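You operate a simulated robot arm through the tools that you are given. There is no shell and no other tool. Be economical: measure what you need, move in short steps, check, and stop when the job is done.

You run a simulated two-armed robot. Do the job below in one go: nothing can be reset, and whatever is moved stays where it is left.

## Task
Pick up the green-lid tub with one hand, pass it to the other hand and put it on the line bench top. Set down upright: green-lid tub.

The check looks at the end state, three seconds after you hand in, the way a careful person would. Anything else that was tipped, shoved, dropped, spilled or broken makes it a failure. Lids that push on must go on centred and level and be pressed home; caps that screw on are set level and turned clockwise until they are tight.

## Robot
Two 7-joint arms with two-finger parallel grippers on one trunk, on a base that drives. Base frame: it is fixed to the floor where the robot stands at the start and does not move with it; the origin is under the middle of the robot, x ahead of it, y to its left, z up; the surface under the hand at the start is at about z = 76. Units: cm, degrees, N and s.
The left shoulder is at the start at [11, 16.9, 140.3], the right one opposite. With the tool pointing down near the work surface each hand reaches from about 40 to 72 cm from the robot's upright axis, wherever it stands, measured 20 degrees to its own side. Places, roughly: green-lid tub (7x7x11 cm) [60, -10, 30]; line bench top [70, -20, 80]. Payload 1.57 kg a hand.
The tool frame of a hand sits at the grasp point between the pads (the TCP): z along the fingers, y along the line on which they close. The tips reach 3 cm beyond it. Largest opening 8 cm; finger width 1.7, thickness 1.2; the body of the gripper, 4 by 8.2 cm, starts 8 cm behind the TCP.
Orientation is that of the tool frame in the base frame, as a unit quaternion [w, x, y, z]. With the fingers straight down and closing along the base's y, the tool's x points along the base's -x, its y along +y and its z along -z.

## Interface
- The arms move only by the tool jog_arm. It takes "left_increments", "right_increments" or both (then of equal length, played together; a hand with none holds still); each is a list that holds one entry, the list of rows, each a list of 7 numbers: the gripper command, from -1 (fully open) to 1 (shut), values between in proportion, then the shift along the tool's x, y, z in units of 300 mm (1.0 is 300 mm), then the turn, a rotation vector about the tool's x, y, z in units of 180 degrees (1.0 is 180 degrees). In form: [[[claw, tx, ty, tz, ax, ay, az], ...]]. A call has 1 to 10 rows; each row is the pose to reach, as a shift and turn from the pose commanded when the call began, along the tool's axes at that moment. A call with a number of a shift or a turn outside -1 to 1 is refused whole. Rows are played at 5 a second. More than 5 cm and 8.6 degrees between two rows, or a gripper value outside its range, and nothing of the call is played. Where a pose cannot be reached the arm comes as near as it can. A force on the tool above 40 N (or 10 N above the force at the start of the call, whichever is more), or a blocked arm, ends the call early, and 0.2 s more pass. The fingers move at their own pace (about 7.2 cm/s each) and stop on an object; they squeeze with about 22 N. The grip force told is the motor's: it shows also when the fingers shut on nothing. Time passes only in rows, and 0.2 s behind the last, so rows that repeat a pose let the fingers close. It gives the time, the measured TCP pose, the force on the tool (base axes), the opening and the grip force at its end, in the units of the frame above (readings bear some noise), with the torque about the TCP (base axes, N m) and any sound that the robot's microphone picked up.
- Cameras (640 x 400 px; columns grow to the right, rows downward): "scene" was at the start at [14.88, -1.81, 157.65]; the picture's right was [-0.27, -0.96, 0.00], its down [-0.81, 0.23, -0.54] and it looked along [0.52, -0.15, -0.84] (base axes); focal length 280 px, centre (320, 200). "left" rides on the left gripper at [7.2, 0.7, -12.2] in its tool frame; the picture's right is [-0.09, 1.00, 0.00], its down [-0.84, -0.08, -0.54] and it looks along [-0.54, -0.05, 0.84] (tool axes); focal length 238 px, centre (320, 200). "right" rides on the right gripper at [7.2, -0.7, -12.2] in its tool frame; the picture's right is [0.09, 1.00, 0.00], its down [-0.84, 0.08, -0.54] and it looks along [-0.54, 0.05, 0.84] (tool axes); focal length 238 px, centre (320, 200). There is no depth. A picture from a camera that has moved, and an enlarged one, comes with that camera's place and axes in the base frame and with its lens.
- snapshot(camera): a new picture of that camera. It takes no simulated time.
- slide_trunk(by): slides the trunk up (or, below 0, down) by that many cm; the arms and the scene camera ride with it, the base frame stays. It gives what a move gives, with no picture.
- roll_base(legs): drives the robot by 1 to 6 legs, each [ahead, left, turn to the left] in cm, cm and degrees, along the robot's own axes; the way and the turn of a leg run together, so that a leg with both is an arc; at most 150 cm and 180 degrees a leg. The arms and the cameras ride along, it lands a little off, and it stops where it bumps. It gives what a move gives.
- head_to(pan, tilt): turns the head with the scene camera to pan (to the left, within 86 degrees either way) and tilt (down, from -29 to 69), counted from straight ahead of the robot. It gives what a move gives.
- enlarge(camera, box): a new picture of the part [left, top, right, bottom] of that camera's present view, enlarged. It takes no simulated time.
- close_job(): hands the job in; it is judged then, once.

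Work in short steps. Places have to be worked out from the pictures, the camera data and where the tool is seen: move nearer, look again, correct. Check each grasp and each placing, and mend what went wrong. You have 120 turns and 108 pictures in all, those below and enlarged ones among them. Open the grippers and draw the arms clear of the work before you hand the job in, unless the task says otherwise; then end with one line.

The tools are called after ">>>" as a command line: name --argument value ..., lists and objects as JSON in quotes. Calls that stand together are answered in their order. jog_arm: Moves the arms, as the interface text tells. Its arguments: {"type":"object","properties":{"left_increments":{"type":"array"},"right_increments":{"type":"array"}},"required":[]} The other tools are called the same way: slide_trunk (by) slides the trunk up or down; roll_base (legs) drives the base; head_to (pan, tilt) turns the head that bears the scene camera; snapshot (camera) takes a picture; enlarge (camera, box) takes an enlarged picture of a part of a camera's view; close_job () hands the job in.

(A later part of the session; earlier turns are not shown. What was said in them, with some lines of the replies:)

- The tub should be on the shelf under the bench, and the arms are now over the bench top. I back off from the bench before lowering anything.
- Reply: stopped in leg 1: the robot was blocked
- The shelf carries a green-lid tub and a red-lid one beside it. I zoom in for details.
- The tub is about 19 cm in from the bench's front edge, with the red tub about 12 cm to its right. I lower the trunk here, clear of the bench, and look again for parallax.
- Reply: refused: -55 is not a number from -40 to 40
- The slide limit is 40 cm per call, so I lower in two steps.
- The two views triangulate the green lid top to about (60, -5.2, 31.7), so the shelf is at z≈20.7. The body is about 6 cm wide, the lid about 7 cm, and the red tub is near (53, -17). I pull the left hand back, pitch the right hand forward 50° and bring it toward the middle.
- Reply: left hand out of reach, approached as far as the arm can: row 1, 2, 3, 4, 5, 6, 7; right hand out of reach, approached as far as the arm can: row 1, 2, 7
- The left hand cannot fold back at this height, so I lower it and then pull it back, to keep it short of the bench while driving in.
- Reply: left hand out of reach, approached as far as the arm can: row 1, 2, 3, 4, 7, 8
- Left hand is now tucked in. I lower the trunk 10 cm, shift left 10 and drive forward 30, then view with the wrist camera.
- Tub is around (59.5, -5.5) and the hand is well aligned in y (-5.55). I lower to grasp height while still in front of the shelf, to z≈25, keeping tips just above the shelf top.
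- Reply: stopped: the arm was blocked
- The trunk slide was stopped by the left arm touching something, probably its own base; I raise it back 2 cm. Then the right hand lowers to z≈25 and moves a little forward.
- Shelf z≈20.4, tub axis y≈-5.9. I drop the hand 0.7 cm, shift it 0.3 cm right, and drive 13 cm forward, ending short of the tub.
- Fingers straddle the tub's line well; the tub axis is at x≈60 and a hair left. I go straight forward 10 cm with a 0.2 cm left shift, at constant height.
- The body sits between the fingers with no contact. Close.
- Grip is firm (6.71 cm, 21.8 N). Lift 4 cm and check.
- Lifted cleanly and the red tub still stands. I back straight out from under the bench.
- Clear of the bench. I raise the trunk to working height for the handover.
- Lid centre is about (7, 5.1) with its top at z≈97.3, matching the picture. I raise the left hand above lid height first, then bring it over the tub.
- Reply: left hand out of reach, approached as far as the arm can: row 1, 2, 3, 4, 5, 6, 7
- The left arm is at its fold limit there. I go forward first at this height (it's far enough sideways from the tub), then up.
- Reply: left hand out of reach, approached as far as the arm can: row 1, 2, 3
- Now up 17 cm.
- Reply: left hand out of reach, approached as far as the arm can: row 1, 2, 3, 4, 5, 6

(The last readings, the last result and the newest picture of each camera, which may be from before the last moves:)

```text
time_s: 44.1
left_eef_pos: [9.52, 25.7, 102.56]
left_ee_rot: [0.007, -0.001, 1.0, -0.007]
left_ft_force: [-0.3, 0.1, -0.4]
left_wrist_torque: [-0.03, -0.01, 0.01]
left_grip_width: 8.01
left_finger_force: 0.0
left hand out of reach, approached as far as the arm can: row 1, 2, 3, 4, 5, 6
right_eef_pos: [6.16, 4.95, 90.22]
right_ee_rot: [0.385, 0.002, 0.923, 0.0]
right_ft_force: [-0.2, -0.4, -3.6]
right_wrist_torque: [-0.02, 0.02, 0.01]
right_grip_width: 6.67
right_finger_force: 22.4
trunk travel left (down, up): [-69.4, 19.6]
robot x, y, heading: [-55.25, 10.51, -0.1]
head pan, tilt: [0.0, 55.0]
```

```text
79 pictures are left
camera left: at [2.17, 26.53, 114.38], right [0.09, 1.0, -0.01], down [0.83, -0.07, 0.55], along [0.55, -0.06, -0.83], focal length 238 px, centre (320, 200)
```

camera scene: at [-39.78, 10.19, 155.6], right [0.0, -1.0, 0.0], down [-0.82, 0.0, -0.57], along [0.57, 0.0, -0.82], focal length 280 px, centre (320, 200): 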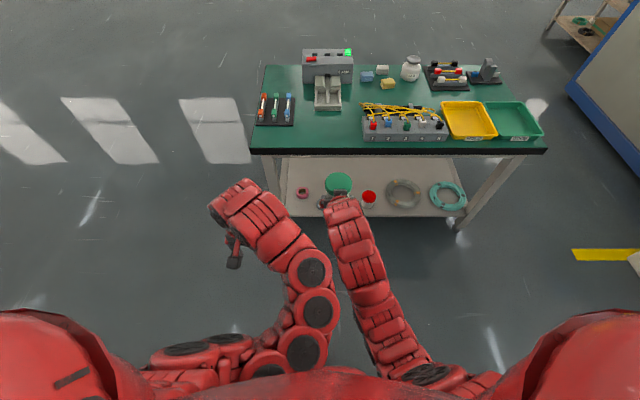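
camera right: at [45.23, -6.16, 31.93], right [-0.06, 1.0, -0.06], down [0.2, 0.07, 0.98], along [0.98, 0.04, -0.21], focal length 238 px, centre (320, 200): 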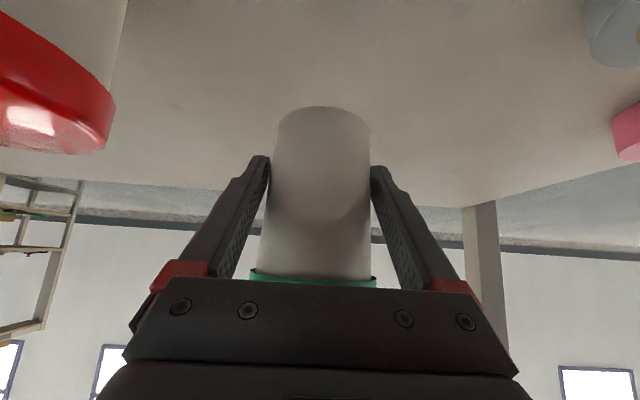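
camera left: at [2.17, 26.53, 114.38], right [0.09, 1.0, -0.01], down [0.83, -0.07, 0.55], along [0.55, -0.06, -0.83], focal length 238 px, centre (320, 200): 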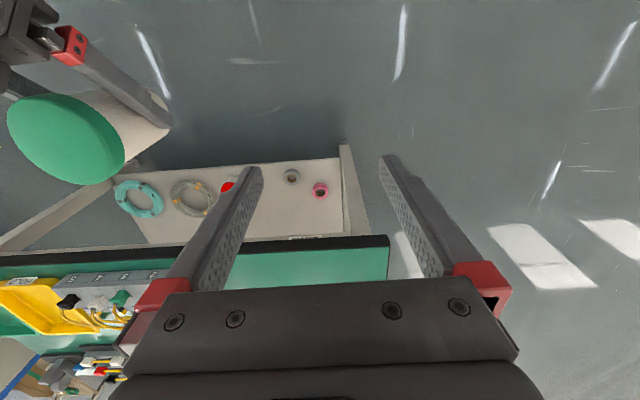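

Left arm limits upward, so I lower the right hand 8 cm (and 3 cm forward) instead.

>>> jog_arm --right_increments '[[[1, 0.04, 0, 0.09, 0, 0, 0], [1, 0.08, 0, 0.18, 0, 0, 0], [1, 0.118, 0, 0.259, 0, 0, 0], [1, 0.118, 0, 0.259, 0, 0, 0]]]'

>>> jog_arm --left_increments '[[[-1, 0, -0.12, 0, 0, 0, 0], [-1, 0, -0.24, 0, 0, 0, 0], [-1, 0, -0.36, 0, 0, 0, 0], [-1, 0, -0.48, 0, 0, 0, 0], [-1, 0, -0.6, 0, 0, 0, 0], [-1, 0, -0.68, 0, 0, 0, 0], [-1, 0, -0.68, 0, 0, 0, 0]]]'

>>> snapshot --camera "left"

>>> snapshot --camera "scene"

```text
time_s: 45.1
left_eef_pos: [9.6, 25.7, 102.58]
left_ee_rot: [0.007, -0.001, 1.0, -0.007]
left_ft_force: [-0.3, 0.7, 0.3]
left_wrist_torque: [0.0, 0.0, 0.0]
left_grip_width: 7.98
left_finger_force: 0.0
right_eef_pos: [9.07, 4.98, 82.34]
right_ee_rot: [0.387, 0.002, 0.922, 0.0]
right_ft_force: [-0.1, -0.7, -3.1]
right_wrist_torque: [0.02, 0.02, -0.01]
right_grip_width: 6.68
right_finger_force: 21.8
trunk travel left (down, up): [-69.4, 19.6]
robot x, y, heading: [-55.26, 10.11, 0.2]
head pan, tilt: [0.0, 55.0]
```

```text
time_s: 46.7
left_eef_pos: [9.28, 5.47, 102.75]
left_ee_rot: [0.008, -0.001, 1.0, -0.007]
left_ft_force: [-0.4, -0.5, 0.0]
left_wrist_torque: [-0.02, -0.01, 0.01]
left_grip_width: 8.01
left_finger_force: 0.0
right_eef_pos: [9.07, 4.93, 82.44]
right_ee_rot: [0.386, 0.001, 0.923, 0.0]
right_ft_force: [-0.6, 0.3, -3.1]
right_wrist_torque: [-0.02, 0.0, -0.04]
right_grip_width: 6.69
right_finger_force: 21.9
trunk travel left (down, up): [-69.4, 19.6]
robot x, y, heading: [-55.12, 10.22, -0.3]
head pan, tilt: [0.0, 55.0]
```

```text
78 pictures are left
camera left: at [1.96, 6.23, 114.73], right [0.09, 1.0, -0.01], down [0.83, -0.07, 0.56], along [0.55, -0.06, -0.83], focal length 238 px, centre (320, 200)
```

left: 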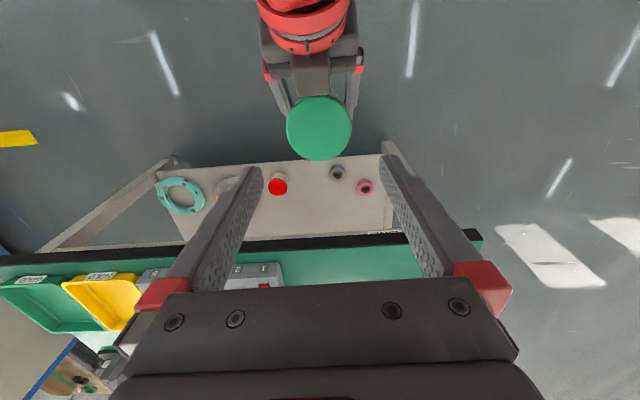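

```text
77 pictures are left
camera scene: at [-39.78, 10.25, 155.6], right [0.0, -1.0, 0.0], down [-0.82, 0.0, -0.57], along [0.57, 0.0, -0.82], focal length 280 px, centre (320, 200)
```

scene: 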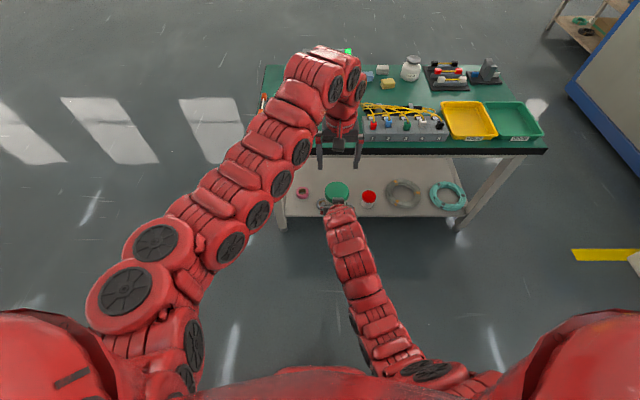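

Lid centre is under the left hand within about 0.15 cm and its width is ~7.1 cm. I shift 0.1 cm right, lower 9 cm and look again.

>>> jog_arm --left_increments '[[[-1, 0, -0.003, 0.1, 0, 0, 0], [-1, 0, -0.003, 0.2, 0, 0, 0], [-1, 0, -0.003, 0.3, 0, 0, 0], [-1, 0, -0.003, 0.3, 0, 0, 0]]]'

>>> snapshot --camera "left"

>>> enlarge --camera "scene" --box '[270, 110, 410, 240]'

```text
time_s: 47.7
left_eef_pos: [9.59, 5.19, 93.84]
left_ee_rot: [0.008, -0.002, 1.0, -0.007]
left_ft_force: [-0.5, -0.2, 0.4]
left_wrist_torque: [0.03, 0.02, 0.01]
left_grip_width: 8.0
left_finger_force: 0.0
right_eef_pos: [9.11, 4.95, 82.3]
right_ee_rot: [0.386, 0.001, 0.923, 0.0]
right_ft_force: [0.1, 0.8, -2.7]
right_wrist_torque: [0.03, 0.04, -0.02]
right_grip_width: 6.7
right_finger_force: 21.9
trunk travel left (down, up): [-69.4, 19.6]
robot x, y, heading: [-55.35, 10.21, -0.2]
head pan, tilt: [0.0, 55.0]
```

```text
76 pictures are left
camera left: at [2.2, 5.97, 105.66], right [0.09, 1.0, -0.01], down [0.83, -0.07, 0.56], along [0.55, -0.06, -0.83], focal length 238 px, centre (320, 200)
```

left: 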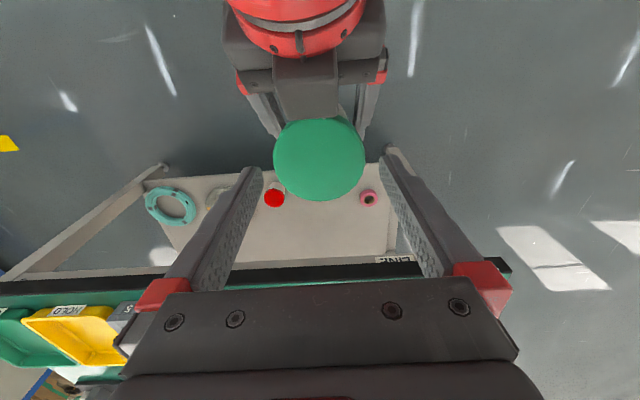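

```text
3.08 times, centred on (340, 175) of scene
camera zoom: at [-39.81, 10.2, 155.61], right [0.0, -1.0, 0.0], down [-0.82, 0.0, -0.57], along [0.57, 0.0, -0.82], focal length 860 px, centre (258, 277)
```

zoom: 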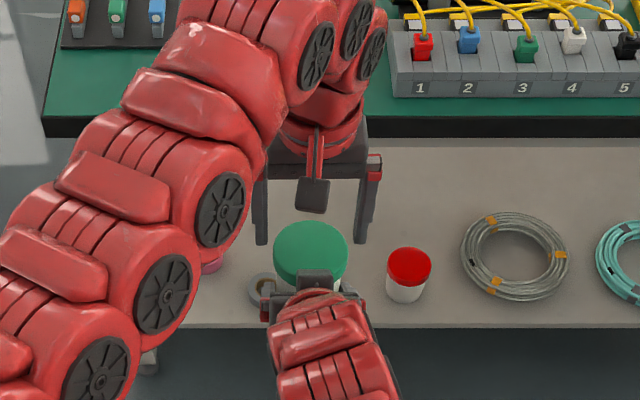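

The lid is centred between the fingers with about 0.45 cm clearance each side in both views. I lower 5.9 cm so the tips stay just above the right fingers.

>>> jog_arm --left_increments '[[[-1, 0, 0, 0.05, 0, 0, 0], [-1, 0, 0, 0.1, 0, 0, 0], [-1, 0, 0, 0.14, 0, 0, 0], [-1, 0, 0, 0.17, 0, 0, 0], [-1, 0, 0, 0.196, 0, 0, 0], [-1, 0, 0, 0.196, 0, 0, 0]]]'

>>> snapshot --camera "left"

>>> enlarge --camera "scene" --box '[270, 110, 410, 240]'

>>> snapshot --camera "right"

```text
time_s: 49.1
left_eef_pos: [9.65, 5.08, 87.85]
left_ee_rot: [0.007, 0.0, 1.0, -0.007]
left_ft_force: [0.1, -0.2, -0.1]
left_wrist_torque: [0.01, -0.03, -0.03]
left_grip_width: 7.98
left_finger_force: 0.0
right_eef_pos: [9.12, 4.93, 82.41]
right_ee_rot: [0.386, 0.001, 0.922, 0.0]
right_ft_force: [-0.5, 1.0, -3.4]
right_wrist_torque: [0.02, 0.04, -0.02]
right_grip_width: 6.69
right_finger_force: 22.0
trunk travel left (down, up): [-69.4, 19.6]
robot x, y, heading: [-55.61, 10.19, -0.2]
head pan, tilt: [0.0, 55.0]
```

```text
74 pictures are left
camera left: at [2.3, 5.81, 99.78], right [0.09, 1.0, -0.01], down [0.83, -0.07, 0.55], along [0.55, -0.06, -0.83], focal length 238 px, centre (320, 200)
```

left: 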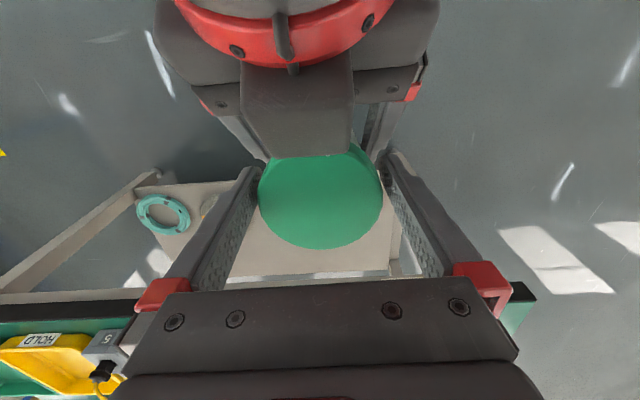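

```text
3.08 times, centred on (340, 175) of scene
camera zoom: at [-39.79, 10.19, 155.6], right [0.0, -1.0, 0.0], down [-0.82, 0.0, -0.57], along [0.57, 0.0, -0.82], focal length 860 px, centre (258, 277)
```

zoom: 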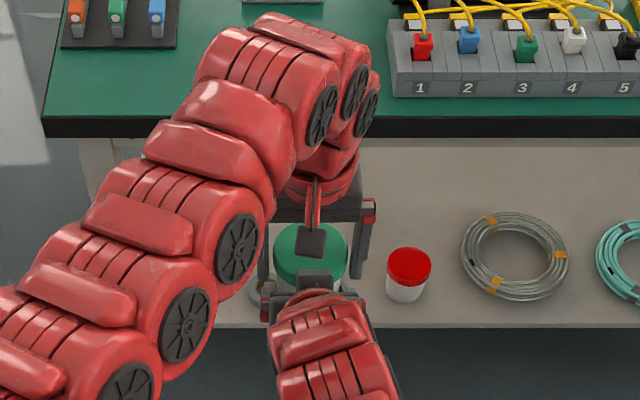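

```text
72 pictures are left
camera right: at [-4.58, 4.37, 85.8], right [-0.06, 1.0, -0.06], down [0.2, 0.08, 0.98], along [0.98, 0.05, -0.21], focal length 238 px, centre (320, 200)
```

right: 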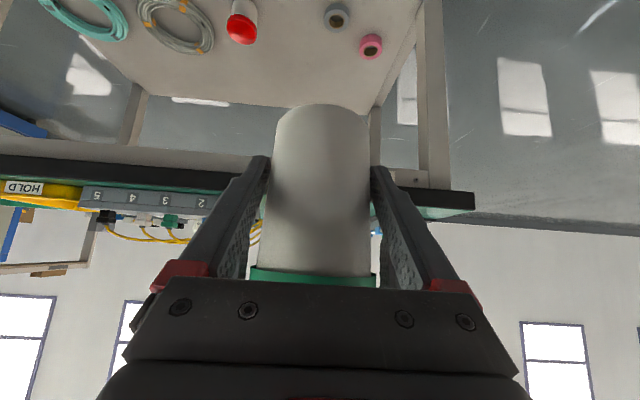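

The lid is straddled without any contact force. Close the left hand.

>>> jog_arm --left_increments '[[[-0.6, 0, 0, 0, 0, 0, 0], [-0.2, 0, 0, 0, 0, 0, 0], [0.5, 0, 0, 0, 0, 0, 0], [1, 0, 0, 0, 0, 0, 0], [1, 0, 0, 0, 0, 0, 0], [1, 0, 0, 0, 0, 0, 0]]]'

>>> snapshot --camera "left"

```text
time_s: 50.5
left_eef_pos: [9.61, 4.95, 87.94]
left_ee_rot: [0.007, -0.001, 1.0, -0.007]
left_ft_force: [-0.3, -3.3, 1.1]
left_wrist_torque: [0.41, -0.16, -0.04]
left_grip_width: 6.74
left_finger_force: 21.7
right_eef_pos: [9.1, 4.92, 82.34]
right_ee_rot: [0.386, 0.001, 0.922, 0.0]
right_ft_force: [0.8, 2.6, -0.8]
right_wrist_torque: [-0.62, 0.15, 0.05]
right_grip_width: 6.69
right_finger_force: 21.6
trunk travel left (down, up): [-69.4, 19.6]
robot x, y, heading: [-55.29, 9.99, -0.2]
head pan, tilt: [0.0, 55.0]
```

```text
71 pictures are left
camera left: at [2.3, 5.79, 99.77], right [0.09, 1.0, -0.01], down [0.83, -0.07, 0.55], along [0.55, -0.06, -0.83], focal length 238 px, centre (320, 200)
```

left: 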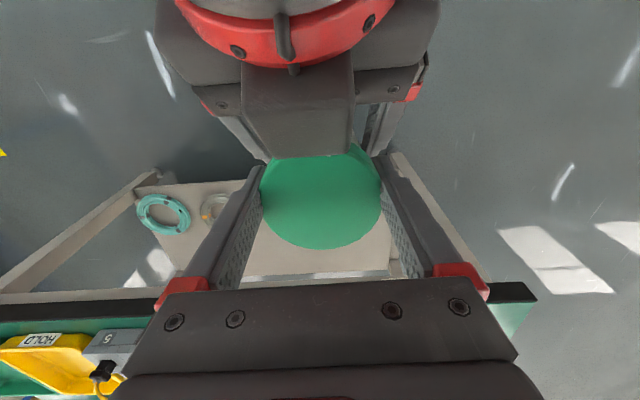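

Both hands hold firmly. I open the right hand and check the left keeps the tub.

>>> jog_arm --right_increments '[[[0.4, 0, 0, 0, 0, 0, 0], [-0.3, 0, 0, 0, 0, 0, 0], [-1, 0, 0, 0, 0, 0, 0], [-1, 0, 0, 0, 0, 0, 0]]]'

>>> snapshot --camera "right"

```text
time_s: 51.5
left_eef_pos: [9.74, 4.94, 87.77]
left_ee_rot: [0.007, 0.0, 1.0, -0.007]
left_ft_force: [0.2, -0.9, 0.3]
left_wrist_torque: [-0.01, 0.02, -0.01]
left_grip_width: 6.69
left_finger_force: 22.0
right_eef_pos: [9.11, 4.88, 82.28]
right_ee_rot: [0.386, 0.002, 0.923, 0.0]
right_ft_force: [-0.8, -0.1, -0.6]
right_wrist_torque: [0.01, 0.01, 0.0]
right_grip_width: 8.01
right_finger_force: 0.1
trunk travel left (down, up): [-69.4, 19.6]
robot x, y, heading: [-55.44, 10.09, -0.1]
head pan, tilt: [0.0, 55.0]
```

```text
70 pictures are left
camera right: at [-4.56, 4.37, 85.81], right [-0.06, 1.0, -0.06], down [0.2, 0.08, 0.98], along [0.98, 0.05, -0.2], focal length 238 px, centre (320, 200)
```

right: 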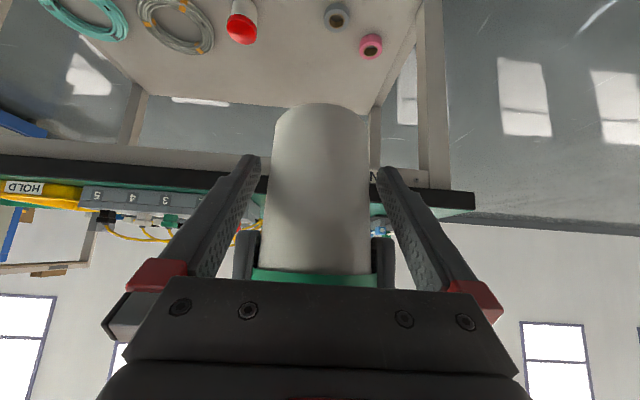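

The left holds it. I retreat the right hand straight back.

>>> jog_arm --right_increments '[[[-1, 0.06, 0, -0.06, 0, 0, 0], [-1, 0.12, 0, -0.12, 0, 0, 0], [-1, 0.18, 0, -0.18, 0, 0, 0], [-1, 0.24, 0, -0.24, 0, 0, 0], [-1, 0.28, 0, -0.28, 0, 0, 0]]]'

>>> snapshot --camera "right"

>>> snapshot --camera "scene"

```text
time_s: 52.7
left_eef_pos: [9.75, 4.88, 87.95]
left_ee_rot: [0.007, 0.0, 1.0, -0.007]
left_ft_force: [-0.2, 0.1, -0.8]
left_wrist_torque: [0.0, 0.03, 0.01]
left_grip_width: 6.67
left_finger_force: 22.8
right_eef_pos: [-2.8, 5.13, 82.24]
right_ee_rot: [0.387, 0.001, 0.922, 0.001]
right_ft_force: [-0.6, -0.4, -0.4]
right_wrist_torque: [0.0, -0.04, 0.0]
right_grip_width: 7.99
right_finger_force: 0.2
trunk travel left (down, up): [-69.4, 19.6]
robot x, y, heading: [-55.01, 10.33, -0.1]
head pan, tilt: [0.0, 55.0]
```

```text
69 pictures are left
camera right: at [-16.41, 4.51, 85.75], right [-0.06, 1.0, -0.06], down [0.2, 0.07, 0.98], along [0.98, 0.05, -0.2], focal length 238 px, centre (320, 200)
```

right: 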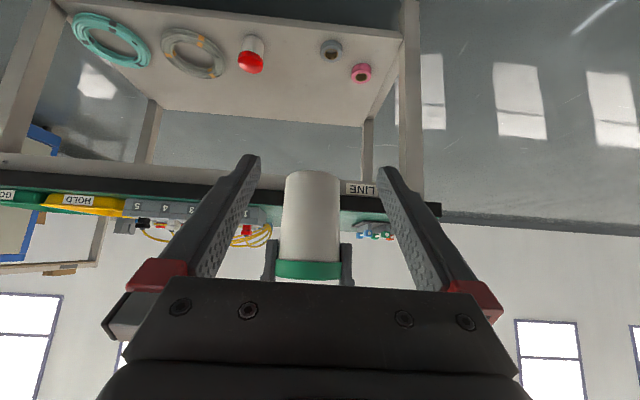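

```text
68 pictures are left
camera scene: at [-39.8, 10.18, 155.61], right [0.0, -1.0, 0.0], down [-0.82, 0.0, -0.57], along [0.57, 0.0, -0.82], focal length 280 px, centre (320, 200)
```

scene: 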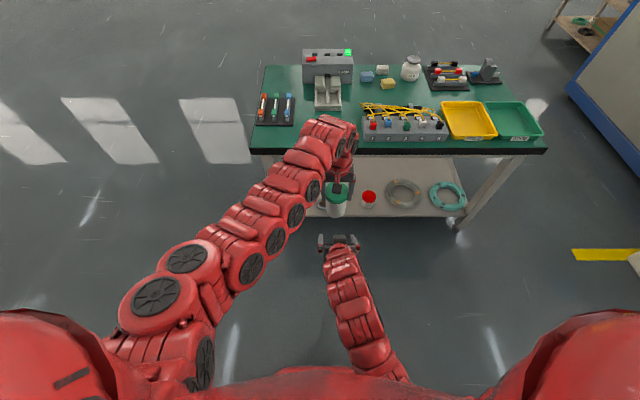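

The tub hangs upright in the left hand alone. Free bench area is around (52, 7), between the rack, the crimper and the connector block. I move the right hand aside and raise the trunk 14 cm.

>>> jog_arm --right_increments '[[[-1, 0, -0.13, 0, 0, 0, 0], [-1, 0, -0.26, 0, 0, 0, 0], [-1, 0, -0.39, 0, 0, 0, 0], [-1, 0, -0.52, 0, 0, 0, 0], [-1, 0, -0.65, 0, 0, 0, 0]]]'

>>> slide_trunk --by 14

>>> roll_base --legs '[[22, 0, 0]]'

>>> snapshot --camera "scene"

>>> snapshot --camera "right"

```text
time_s: 53.9
left_eef_pos: [9.63, 4.93, 87.75]
left_ee_rot: [0.008, -0.001, 1.0, -0.006]
left_ft_force: [-0.2, -0.7, -0.4]
left_wrist_torque: [0.0, 0.02, 0.0]
left_grip_width: 6.68
left_finger_force: 21.5
right_eef_pos: [-2.85, -14.6, 82.19]
right_ee_rot: [0.386, 0.002, 0.923, 0.0]
right_ft_force: [0.3, 0.1, 0.1]
right_wrist_torque: [-0.01, -0.03, 0.01]
right_grip_width: 8.02
right_finger_force: 0.1
trunk travel left (down, up): [-69.4, 19.6]
robot x, y, heading: [-55.36, 9.99, -0.2]
head pan, tilt: [0.0, 55.0]
```

```text
time_s: 55.6
left_eef_pos: [9.7, 4.88, 101.75]
left_ee_rot: [0.007, -0.001, 1.0, -0.007]
left_ft_force: [1.2, -0.8, -2.7]
left_wrist_torque: [0.0, -0.01, 0.01]
left_grip_width: 6.69
left_finger_force: 21.8
right_eef_pos: [-2.8, -14.39, 96.21]
right_ee_rot: [0.386, 0.0, 0.922, 0.0]
right_ft_force: [0.5, 0.5, -1.0]
right_wrist_torque: [0.0, 0.02, -0.03]
right_grip_width: 8.0
right_finger_force: 0.1
trunk travel left (down, up): [-83.4, 5.6]
robot x, y, heading: [-55.1, 10.16, -0.2]
head pan, tilt: [0.0, 55.0]
```

```text
time_s: 57.3
left_eef_pos: [31.71, 4.72, 101.9]
left_ee_rot: [0.007, 0.0, 1.0, -0.007]
left_ft_force: [0.4, -0.8, -3.4]
left_wrist_torque: [0.02, 0.03, 0.0]
left_grip_width: 6.67
left_finger_force: 21.5
right_eef_pos: [19.25, -14.7, 96.15]
right_ee_rot: [0.386, 0.002, 0.923, 0.0]
right_ft_force: [-0.1, -0.1, 0.6]
right_wrist_torque: [0.01, -0.01, -0.03]
right_grip_width: 7.99
right_finger_force: 0.0
trunk travel left (down, up): [-83.4, 5.6]
robot x, y, heading: [-32.83, 10.18, -0.1]
head pan, tilt: [0.0, 55.0]
```

```text
67 pictures are left
camera scene: at [-17.76, 10.09, 169.61], right [0.0, -1.0, 0.0], down [-0.82, 0.0, -0.57], along [0.57, 0.0, -0.82], focal length 280 px, centre (320, 200)
```

scene: 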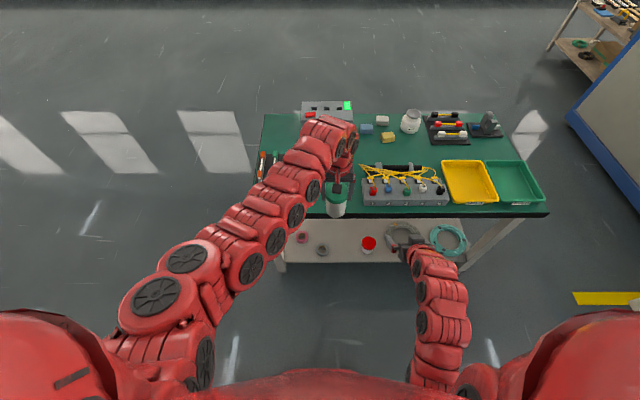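

```text
66 pictures are left
camera right: at [5.51, -15.22, 99.66], right [-0.06, 1.0, -0.06], down [0.2, 0.08, 0.98], along [0.98, 0.05, -0.2], focal length 238 px, centre (320, 200)
```

right: 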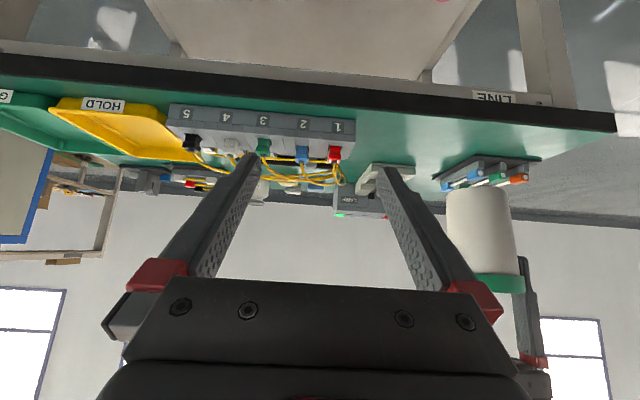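

Tub's weight is on the left hand and it's upright. Continue forward 20 cm and 2 cm left to be above (52, 7).

>>> roll_base --legs '[[20, 2, 0]]'

>>> snapshot --camera "scene"

>>> snapshot --camera "left"

>>> snapshot --camera "right"

```text
time_s: 58.9
left_eef_pos: [52.1, 6.88, 101.96]
left_ee_rot: [0.008, -0.001, 1.0, -0.007]
left_ft_force: [0.5, -0.1, -2.6]
left_wrist_torque: [-0.02, 0.03, 0.01]
left_grip_width: 6.67
left_finger_force: 21.5
right_eef_pos: [39.69, -12.6, 96.21]
right_ee_rot: [0.386, 0.001, 0.923, 0.0]
right_ft_force: [-0.5, 0.1, -0.2]
right_wrist_torque: [0.0, 0.0, 0.0]
right_grip_width: 7.99
right_finger_force: 0.0
trunk travel left (down, up): [-83.4, 5.6]
robot x, y, heading: [-12.44, 12.07, 0.0]
head pan, tilt: [0.0, 55.0]
```

```text
65 pictures are left
camera scene: at [2.66, 12.03, 169.62], right [0.0, -1.0, 0.0], down [-0.82, 0.0, -0.57], along [0.57, 0.0, -0.82], focal length 280 px, centre (320, 200)
```

scene: 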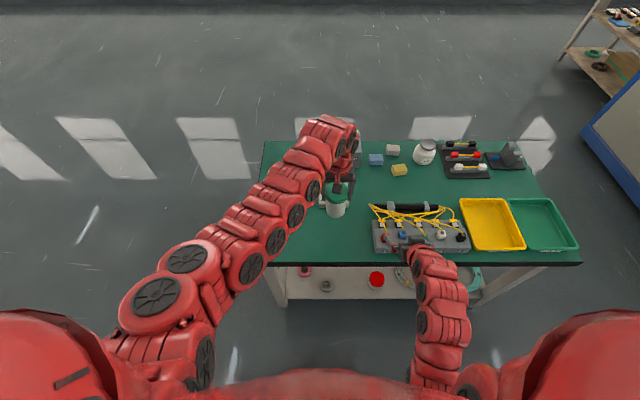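

```text
64 pictures are left
camera left: at [44.77, 7.61, 113.82], right [0.09, 1.0, -0.01], down [0.83, -0.07, 0.56], along [0.55, -0.06, -0.83], focal length 238 px, centre (320, 200)
```

left: 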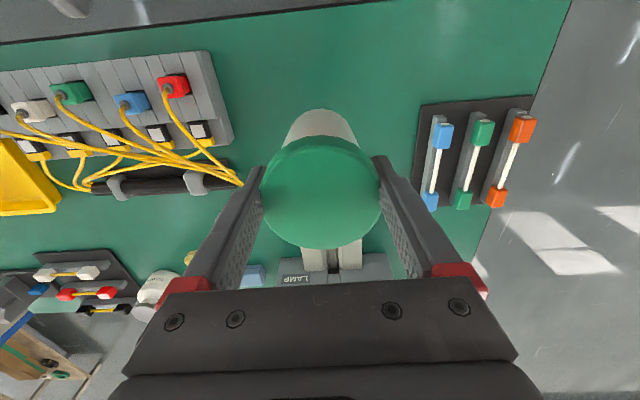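

```text
63 pictures are left
camera right: at [25.99, -13.23, 99.66], right [-0.06, 1.0, -0.06], down [0.2, 0.08, 0.98], along [0.98, 0.05, -0.2], focal length 238 px, centre (320, 200)
```

right: 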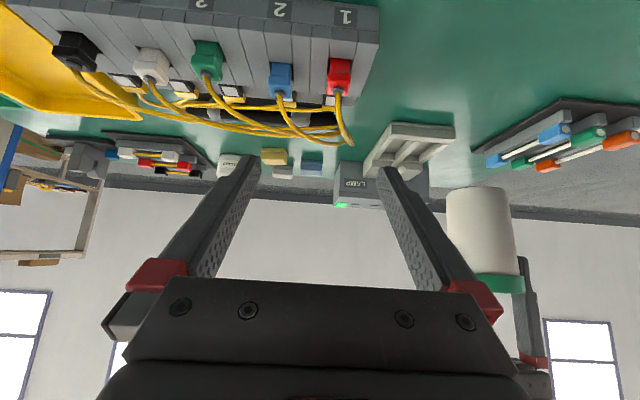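

The spot beneath is clear on all sides. I lower with the left arm 14.5 cm, leaving about 2 cm.

>>> jog_arm --left_increments '[[[1, 0, 0, 0.1, 0, 0, 0], [1, 0, 0, 0.2, 0, 0, 0], [1, 0, 0, 0.3, 0, 0, 0], [1, 0, 0, 0.4, 0, 0, 0], [1, 0, 0, 0.483, 0, 0, 0], [1, 0, 0, 0.483, 0, 0, 0]]]'

>>> snapshot --camera "right"

>>> snapshot --camera "left"

```text
time_s: 60.3
left_eef_pos: [51.86, 6.99, 91.17]
left_ee_rot: [0.006, 0.0, 1.0, -0.007]
left_ft_force: [0.3, 0.8, -3.0]
left_wrist_torque: [0.02, 0.03, 0.02]
left_grip_width: 6.7
left_finger_force: 21.7
left hand out of reach, approached as far as the arm can: row 4, 5, 6
right_eef_pos: [39.69, -12.67, 96.02]
right_ee_rot: [0.386, 0.002, 0.923, 0.0]
right_ft_force: [-0.6, 0.7, -0.4]
right_wrist_torque: [0.0, -0.01, -0.01]
right_grip_width: 7.99
right_finger_force: 0.0
trunk travel left (down, up): [-83.4, 5.6]
robot x, y, heading: [-12.32, 11.91, -0.3]
head pan, tilt: [0.0, 55.0]
```

```text
62 pictures are left
camera right: at [26.04, -13.27, 99.62], right [-0.06, 1.0, -0.06], down [0.2, 0.08, 0.98], along [0.98, 0.05, -0.21], focal length 238 px, centre (320, 200)
```

right: 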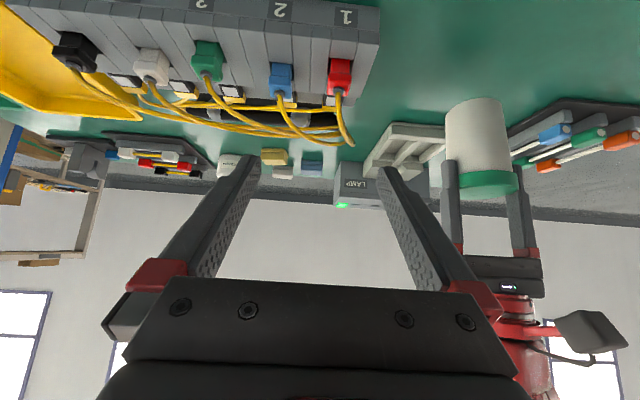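

```text
61 pictures are left
camera left: at [44.54, 7.77, 102.99], right [0.09, 1.0, -0.01], down [0.83, -0.07, 0.55], along [0.55, -0.06, -0.83], focal length 238 px, centre (320, 200)
```

left: 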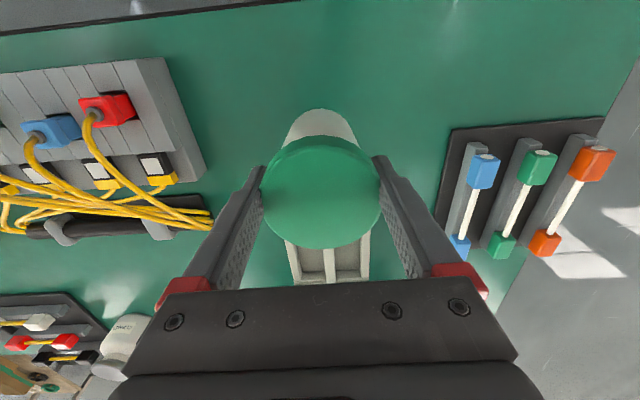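

The arm is at its downward limit, so I use the trunk: the tub's base is at about 81.5, the right hand is well clear. Slide down 4.5 cm.

>>> slide_trunk --by -4.5

>>> snapshot --camera "right"

```text
time_s: 61.2
left_eef_pos: [51.89, 6.94, 86.54]
left_ee_rot: [0.007, 0.0, 1.0, -0.008]
left_ft_force: [-0.2, 0.4, -2.7]
left_wrist_torque: [0.02, 0.04, 0.05]
left_grip_width: 6.66
left_finger_force: 22.6
right_eef_pos: [39.71, -12.7, 91.74]
right_ee_rot: [0.386, 0.001, 0.923, 0.001]
right_ft_force: [-0.9, -0.1, -0.4]
right_wrist_torque: [0.02, 0.0, -0.03]
right_grip_width: 8.0
right_finger_force: 0.0
trunk travel left (down, up): [-78.9, 10.1]
robot x, y, heading: [-12.68, 12.19, 0.1]
head pan, tilt: [0.0, 55.0]
```

```text
60 pictures are left
camera right: at [26.03, -13.23, 95.13], right [-0.06, 1.0, -0.06], down [0.2, 0.08, 0.98], along [0.98, 0.05, -0.21], focal length 238 px, centre (320, 200)
```

right: 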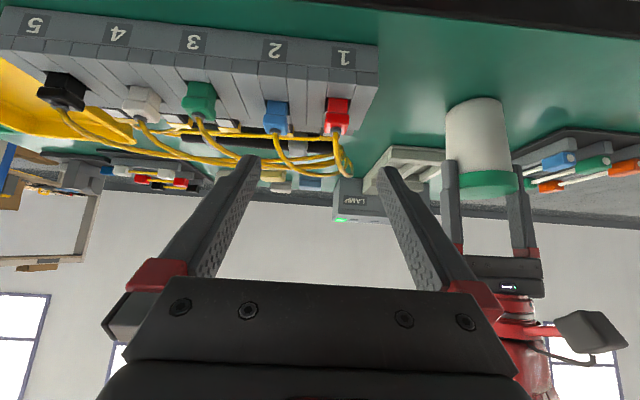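

About 1 cm left. Slide down in small steps watching the force.

>>> slide_trunk --by -0.6

>>> slide_trunk --by -0.3

>>> enlarge --camera "right" --box '[400, 50, 600, 220]'

```text
time_s: 61.7
left_eef_pos: [51.94, 6.95, 86.27]
left_ee_rot: [0.01, 0.0, 1.0, -0.006]
left_ft_force: [-1.8, -1.0, 19.0]
left_wrist_torque: [0.53, -0.06, 0.18]
left_grip_width: 6.73
left_finger_force: 22.1
right_eef_pos: [39.6, -12.57, 91.2]
right_ee_rot: [0.387, 0.001, 0.922, 0.0]
right_ft_force: [0.2, -0.7, -0.9]
right_wrist_torque: [0.0, 0.0, 0.02]
right_grip_width: 8.01
right_finger_force: 0.1
trunk travel left (down, up): [-78.3, 10.7]
robot x, y, heading: [-12.7, 12.12, -0.1]
head pan, tilt: [0.0, 55.0]
```

```text
time_s: 62.2
left_eef_pos: [51.74, 6.97, 85.85]
left_ee_rot: [0.01, 0.0, 1.0, -0.008]
left_ft_force: [-2.1, -0.9, 16.8]
left_wrist_torque: [0.51, -0.19, 0.04]
left_grip_width: 6.66
left_finger_force: 22.1
right_eef_pos: [39.51, -12.7, 90.77]
right_ee_rot: [0.387, 0.001, 0.922, 0.0]
right_ft_force: [0.4, 0.3, 0.0]
right_wrist_torque: [0.02, 0.0, -0.03]
right_grip_width: 8.0
right_finger_force: 0.1
trunk travel left (down, up): [-78.0, 11.0]
robot x, y, heading: [-12.68, 11.93, -0.1]
head pan, tilt: [0.0, 55.0]
```

```text
2.35 times, centred on (500, 135) of right
camera zoom: at [25.88, -13.24, 94.3], right [-0.06, 1.0, -0.06], down [0.2, 0.08, 0.98], along [0.98, 0.05, -0.2], focal length 561 px, centre (-104, 353)
```

zoom: 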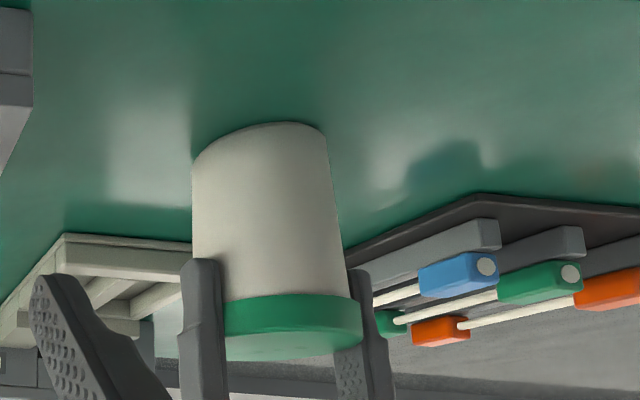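

The tub is seated on the bench (17–19 N upward). I relieve slightly and open the left hand gently.

>>> slide_trunk --by 0.2

>>> jog_arm --left_increments '[[[0.4, 0, 0, 0, 0, 0, 0], [-0.1, 0, 0, 0, 0, 0, 0], [-0.6, 0, 0, 0, 0, 0, 0], [-1, 0, 0, 0, 0, 0, 0], [-1, 0, 0, 0, 0, 0, 0]]]'

>>> snapshot --camera "left"

>>> snapshot --camera "right"

```text
time_s: 62.8
left_eef_pos: [51.85, 6.97, 85.93]
left_ee_rot: [0.007, -0.001, 1.0, -0.008]
left_ft_force: [1.5, -2.9, 1.0]
left_wrist_torque: [-0.1, -0.16, -0.07]
left_grip_width: 6.65
left_finger_force: 22.1
right_eef_pos: [39.77, -12.73, 90.92]
right_ee_rot: [0.385, 0.001, 0.923, 0.0]
right_ft_force: [0.3, -0.1, 0.2]
right_wrist_torque: [-0.01, 0.04, -0.01]
right_grip_width: 8.01
right_finger_force: 0.1
trunk travel left (down, up): [-78.2, 10.8]
robot x, y, heading: [-12.52, 11.71, -0.2]
head pan, tilt: [0.0, 55.0]
```

```text
time_s: 64.0
left_eef_pos: [51.79, 7.03, 85.79]
left_ee_rot: [0.007, -0.001, 1.0, -0.006]
left_ft_force: [0.3, 0.1, -0.5]
left_wrist_torque: [-0.01, -0.01, -0.03]
left_grip_width: 7.99
left_finger_force: 0.0
right_eef_pos: [39.64, -12.63, 91.0]
right_ee_rot: [0.386, 0.001, 0.922, 0.0]
right_ft_force: [0.8, 0.6, 0.4]
right_wrist_torque: [0.02, 0.02, -0.01]
right_grip_width: 7.99
right_finger_force: 0.0
trunk travel left (down, up): [-78.2, 10.8]
robot x, y, heading: [-12.65, 12.26, 0.0]
head pan, tilt: [0.0, 55.0]
```

```text
58 pictures are left
camera left: at [44.52, 7.85, 97.8], right [0.09, 1.0, -0.01], down [0.83, -0.07, 0.55], along [0.55, -0.06, -0.83], focal length 238 px, centre (320, 200)
```

left: 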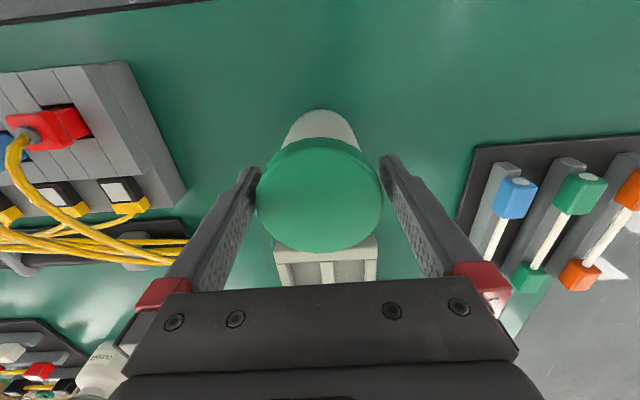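

```text
57 pictures are left
camera right: at [26.03, -13.22, 94.44], right [-0.06, 1.0, -0.06], down [0.2, 0.08, 0.98], along [0.98, 0.05, -0.21], focal length 238 px, centre (320, 200)
```

right: 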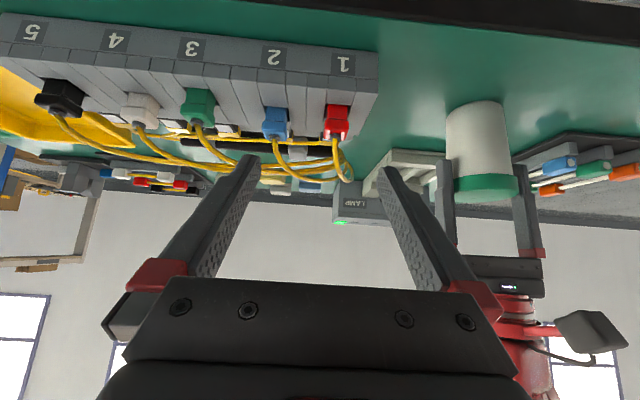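

Released and standing. I raise the trunk straight up to clear the fingers from the lid.

>>> slide_trunk --by 10

>>> snapshot --camera "left"

>>> snapshot --camera "right"

```text
time_s: 65.3
left_eef_pos: [51.9, 6.97, 95.85]
left_ee_rot: [0.007, -0.001, 1.0, -0.007]
left_ft_force: [0.7, -0.4, -0.2]
left_wrist_torque: [-0.01, 0.02, 0.02]
left_grip_width: 7.98
left_finger_force: 0.0
right_eef_pos: [39.76, -12.64, 101.03]
right_ee_rot: [0.386, 0.001, 0.922, 0.0]
right_ft_force: [0.0, -0.5, 0.0]
right_wrist_torque: [0.0, 0.0, -0.02]
right_grip_width: 8.01
right_finger_force: 0.1
trunk travel left (down, up): [-88.2, 0.8]
robot x, y, heading: [-12.43, 12.11, -0.1]
head pan, tilt: [0.0, 55.0]
```

```text
56 pictures are left
camera left: at [44.53, 7.83, 107.79], right [0.09, 1.0, -0.01], down [0.83, -0.07, 0.55], along [0.55, -0.06, -0.83], focal length 238 px, centre (320, 200)
```

left: 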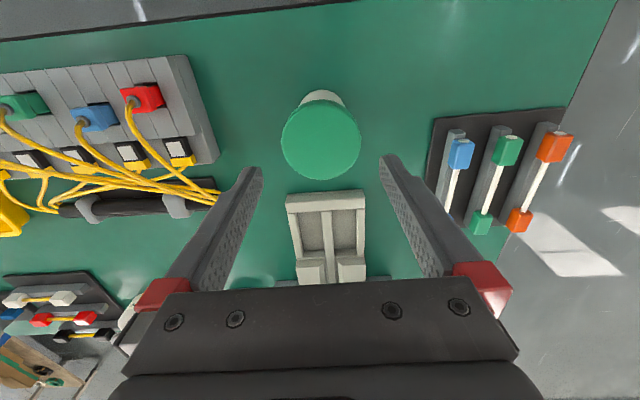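

```text
55 pictures are left
camera right: at [26.04, -13.23, 104.43], right [-0.06, 1.0, -0.06], down [0.2, 0.08, 0.98], along [0.98, 0.05, -0.21], focal length 238 px, centre (320, 200)
```

right: 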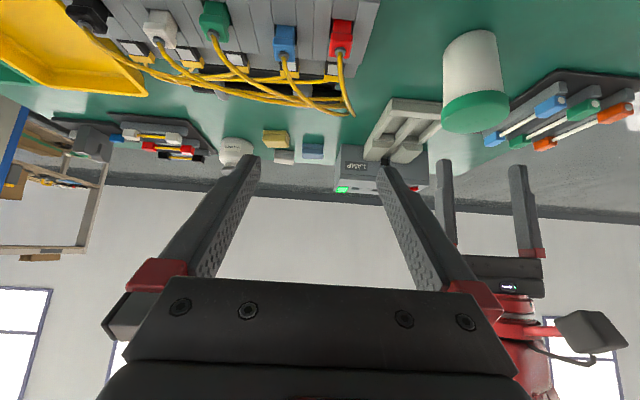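

The tub stands upright on the bench; fingertips are 5 cm above the lid. I back the robot away 40 cm and take a final look.

>>> roll_base --legs '[[-40, 0, 0]]'

>>> head_to --pan -5 --tilt 45

>>> snapshot --camera "scene"

>>> enlarge --camera "scene" --box '[220, 100, 480, 270]'

```text
time_s: 67.8
left_eef_pos: [11.89, 7.01, 95.88]
left_ee_rot: [0.007, 0.0, 1.0, -0.007]
left_ft_force: [0.4, -0.2, 0.0]
left_wrist_torque: [-0.01, 0.0, -0.01]
left_grip_width: 8.0
left_finger_force: 0.1
right_eef_pos: [-0.21, -12.72, 101.03]
right_ee_rot: [0.386, 0.003, 0.923, -0.001]
right_ft_force: [0.1, -0.9, 0.0]
right_wrist_torque: [-0.03, 0.02, -0.04]
right_grip_width: 8.01
right_finger_force: 0.1
trunk travel left (down, up): [-88.2, 0.8]
robot x, y, heading: [-52.72, 11.71, -0.1]
head pan, tilt: [0.0, 55.0]
```

```text
time_s: 68.5
left_eef_pos: [11.82, 7.03, 95.95]
left_ee_rot: [0.008, 0.0, 1.0, -0.007]
left_ft_force: [0.4, 0.8, 0.4]
left_wrist_torque: [-0.01, 0.04, 0.03]
left_grip_width: 7.98
left_finger_force: 0.0
right_eef_pos: [-0.28, -12.72, 101.08]
right_ee_rot: [0.386, 0.002, 0.923, 0.0]
right_ft_force: [0.7, 0.3, 1.0]
right_wrist_torque: [-0.01, 0.02, 0.01]
right_grip_width: 8.01
right_finger_force: 0.0
trunk travel left (down, up): [-88.2, 0.8]
robot x, y, heading: [-52.51, 12.0, -0.4]
head pan, tilt: [-5.0, 45.0]
```

```text
54 pictures are left
camera scene: at [-36.44, 11.44, 175.75], right [-0.09, -1.0, 0.0], down [-0.7, 0.06, -0.71], along [0.7, -0.06, -0.71], focal length 280 px, centre (320, 200)
```

scene: 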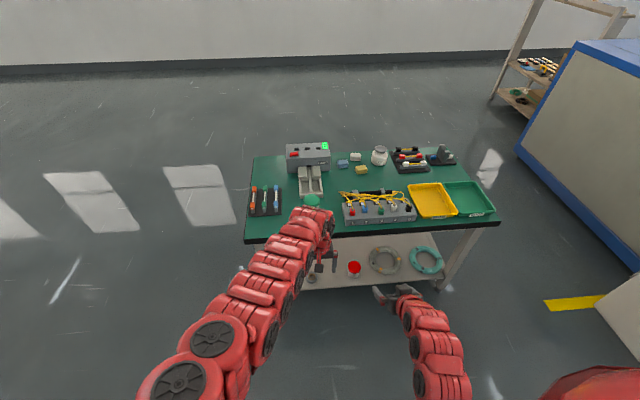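

```text
2.35 times, centred on (350, 185) of scene
camera zoom: at [-36.44, 11.44, 175.75], right [-0.09, -1.0, 0.0], down [-0.7, 0.06, -0.71], along [0.7, -0.06, -0.71], focal length 658 px, centre (249, 235)
```

zoom: 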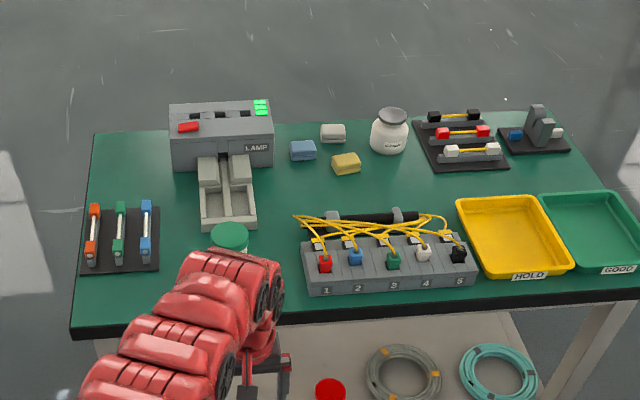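

Everything is in place and both hands are open and clear, so I hand in.

>>> close_job

```text
The job is handed in.
```

The green-lid tub was picked up with the right hand, passed to the left, and now stands upright on the line bench top at about (52, 7). Nothing else looked moved in the last pictures, and both grippers are open and clear of the bench.
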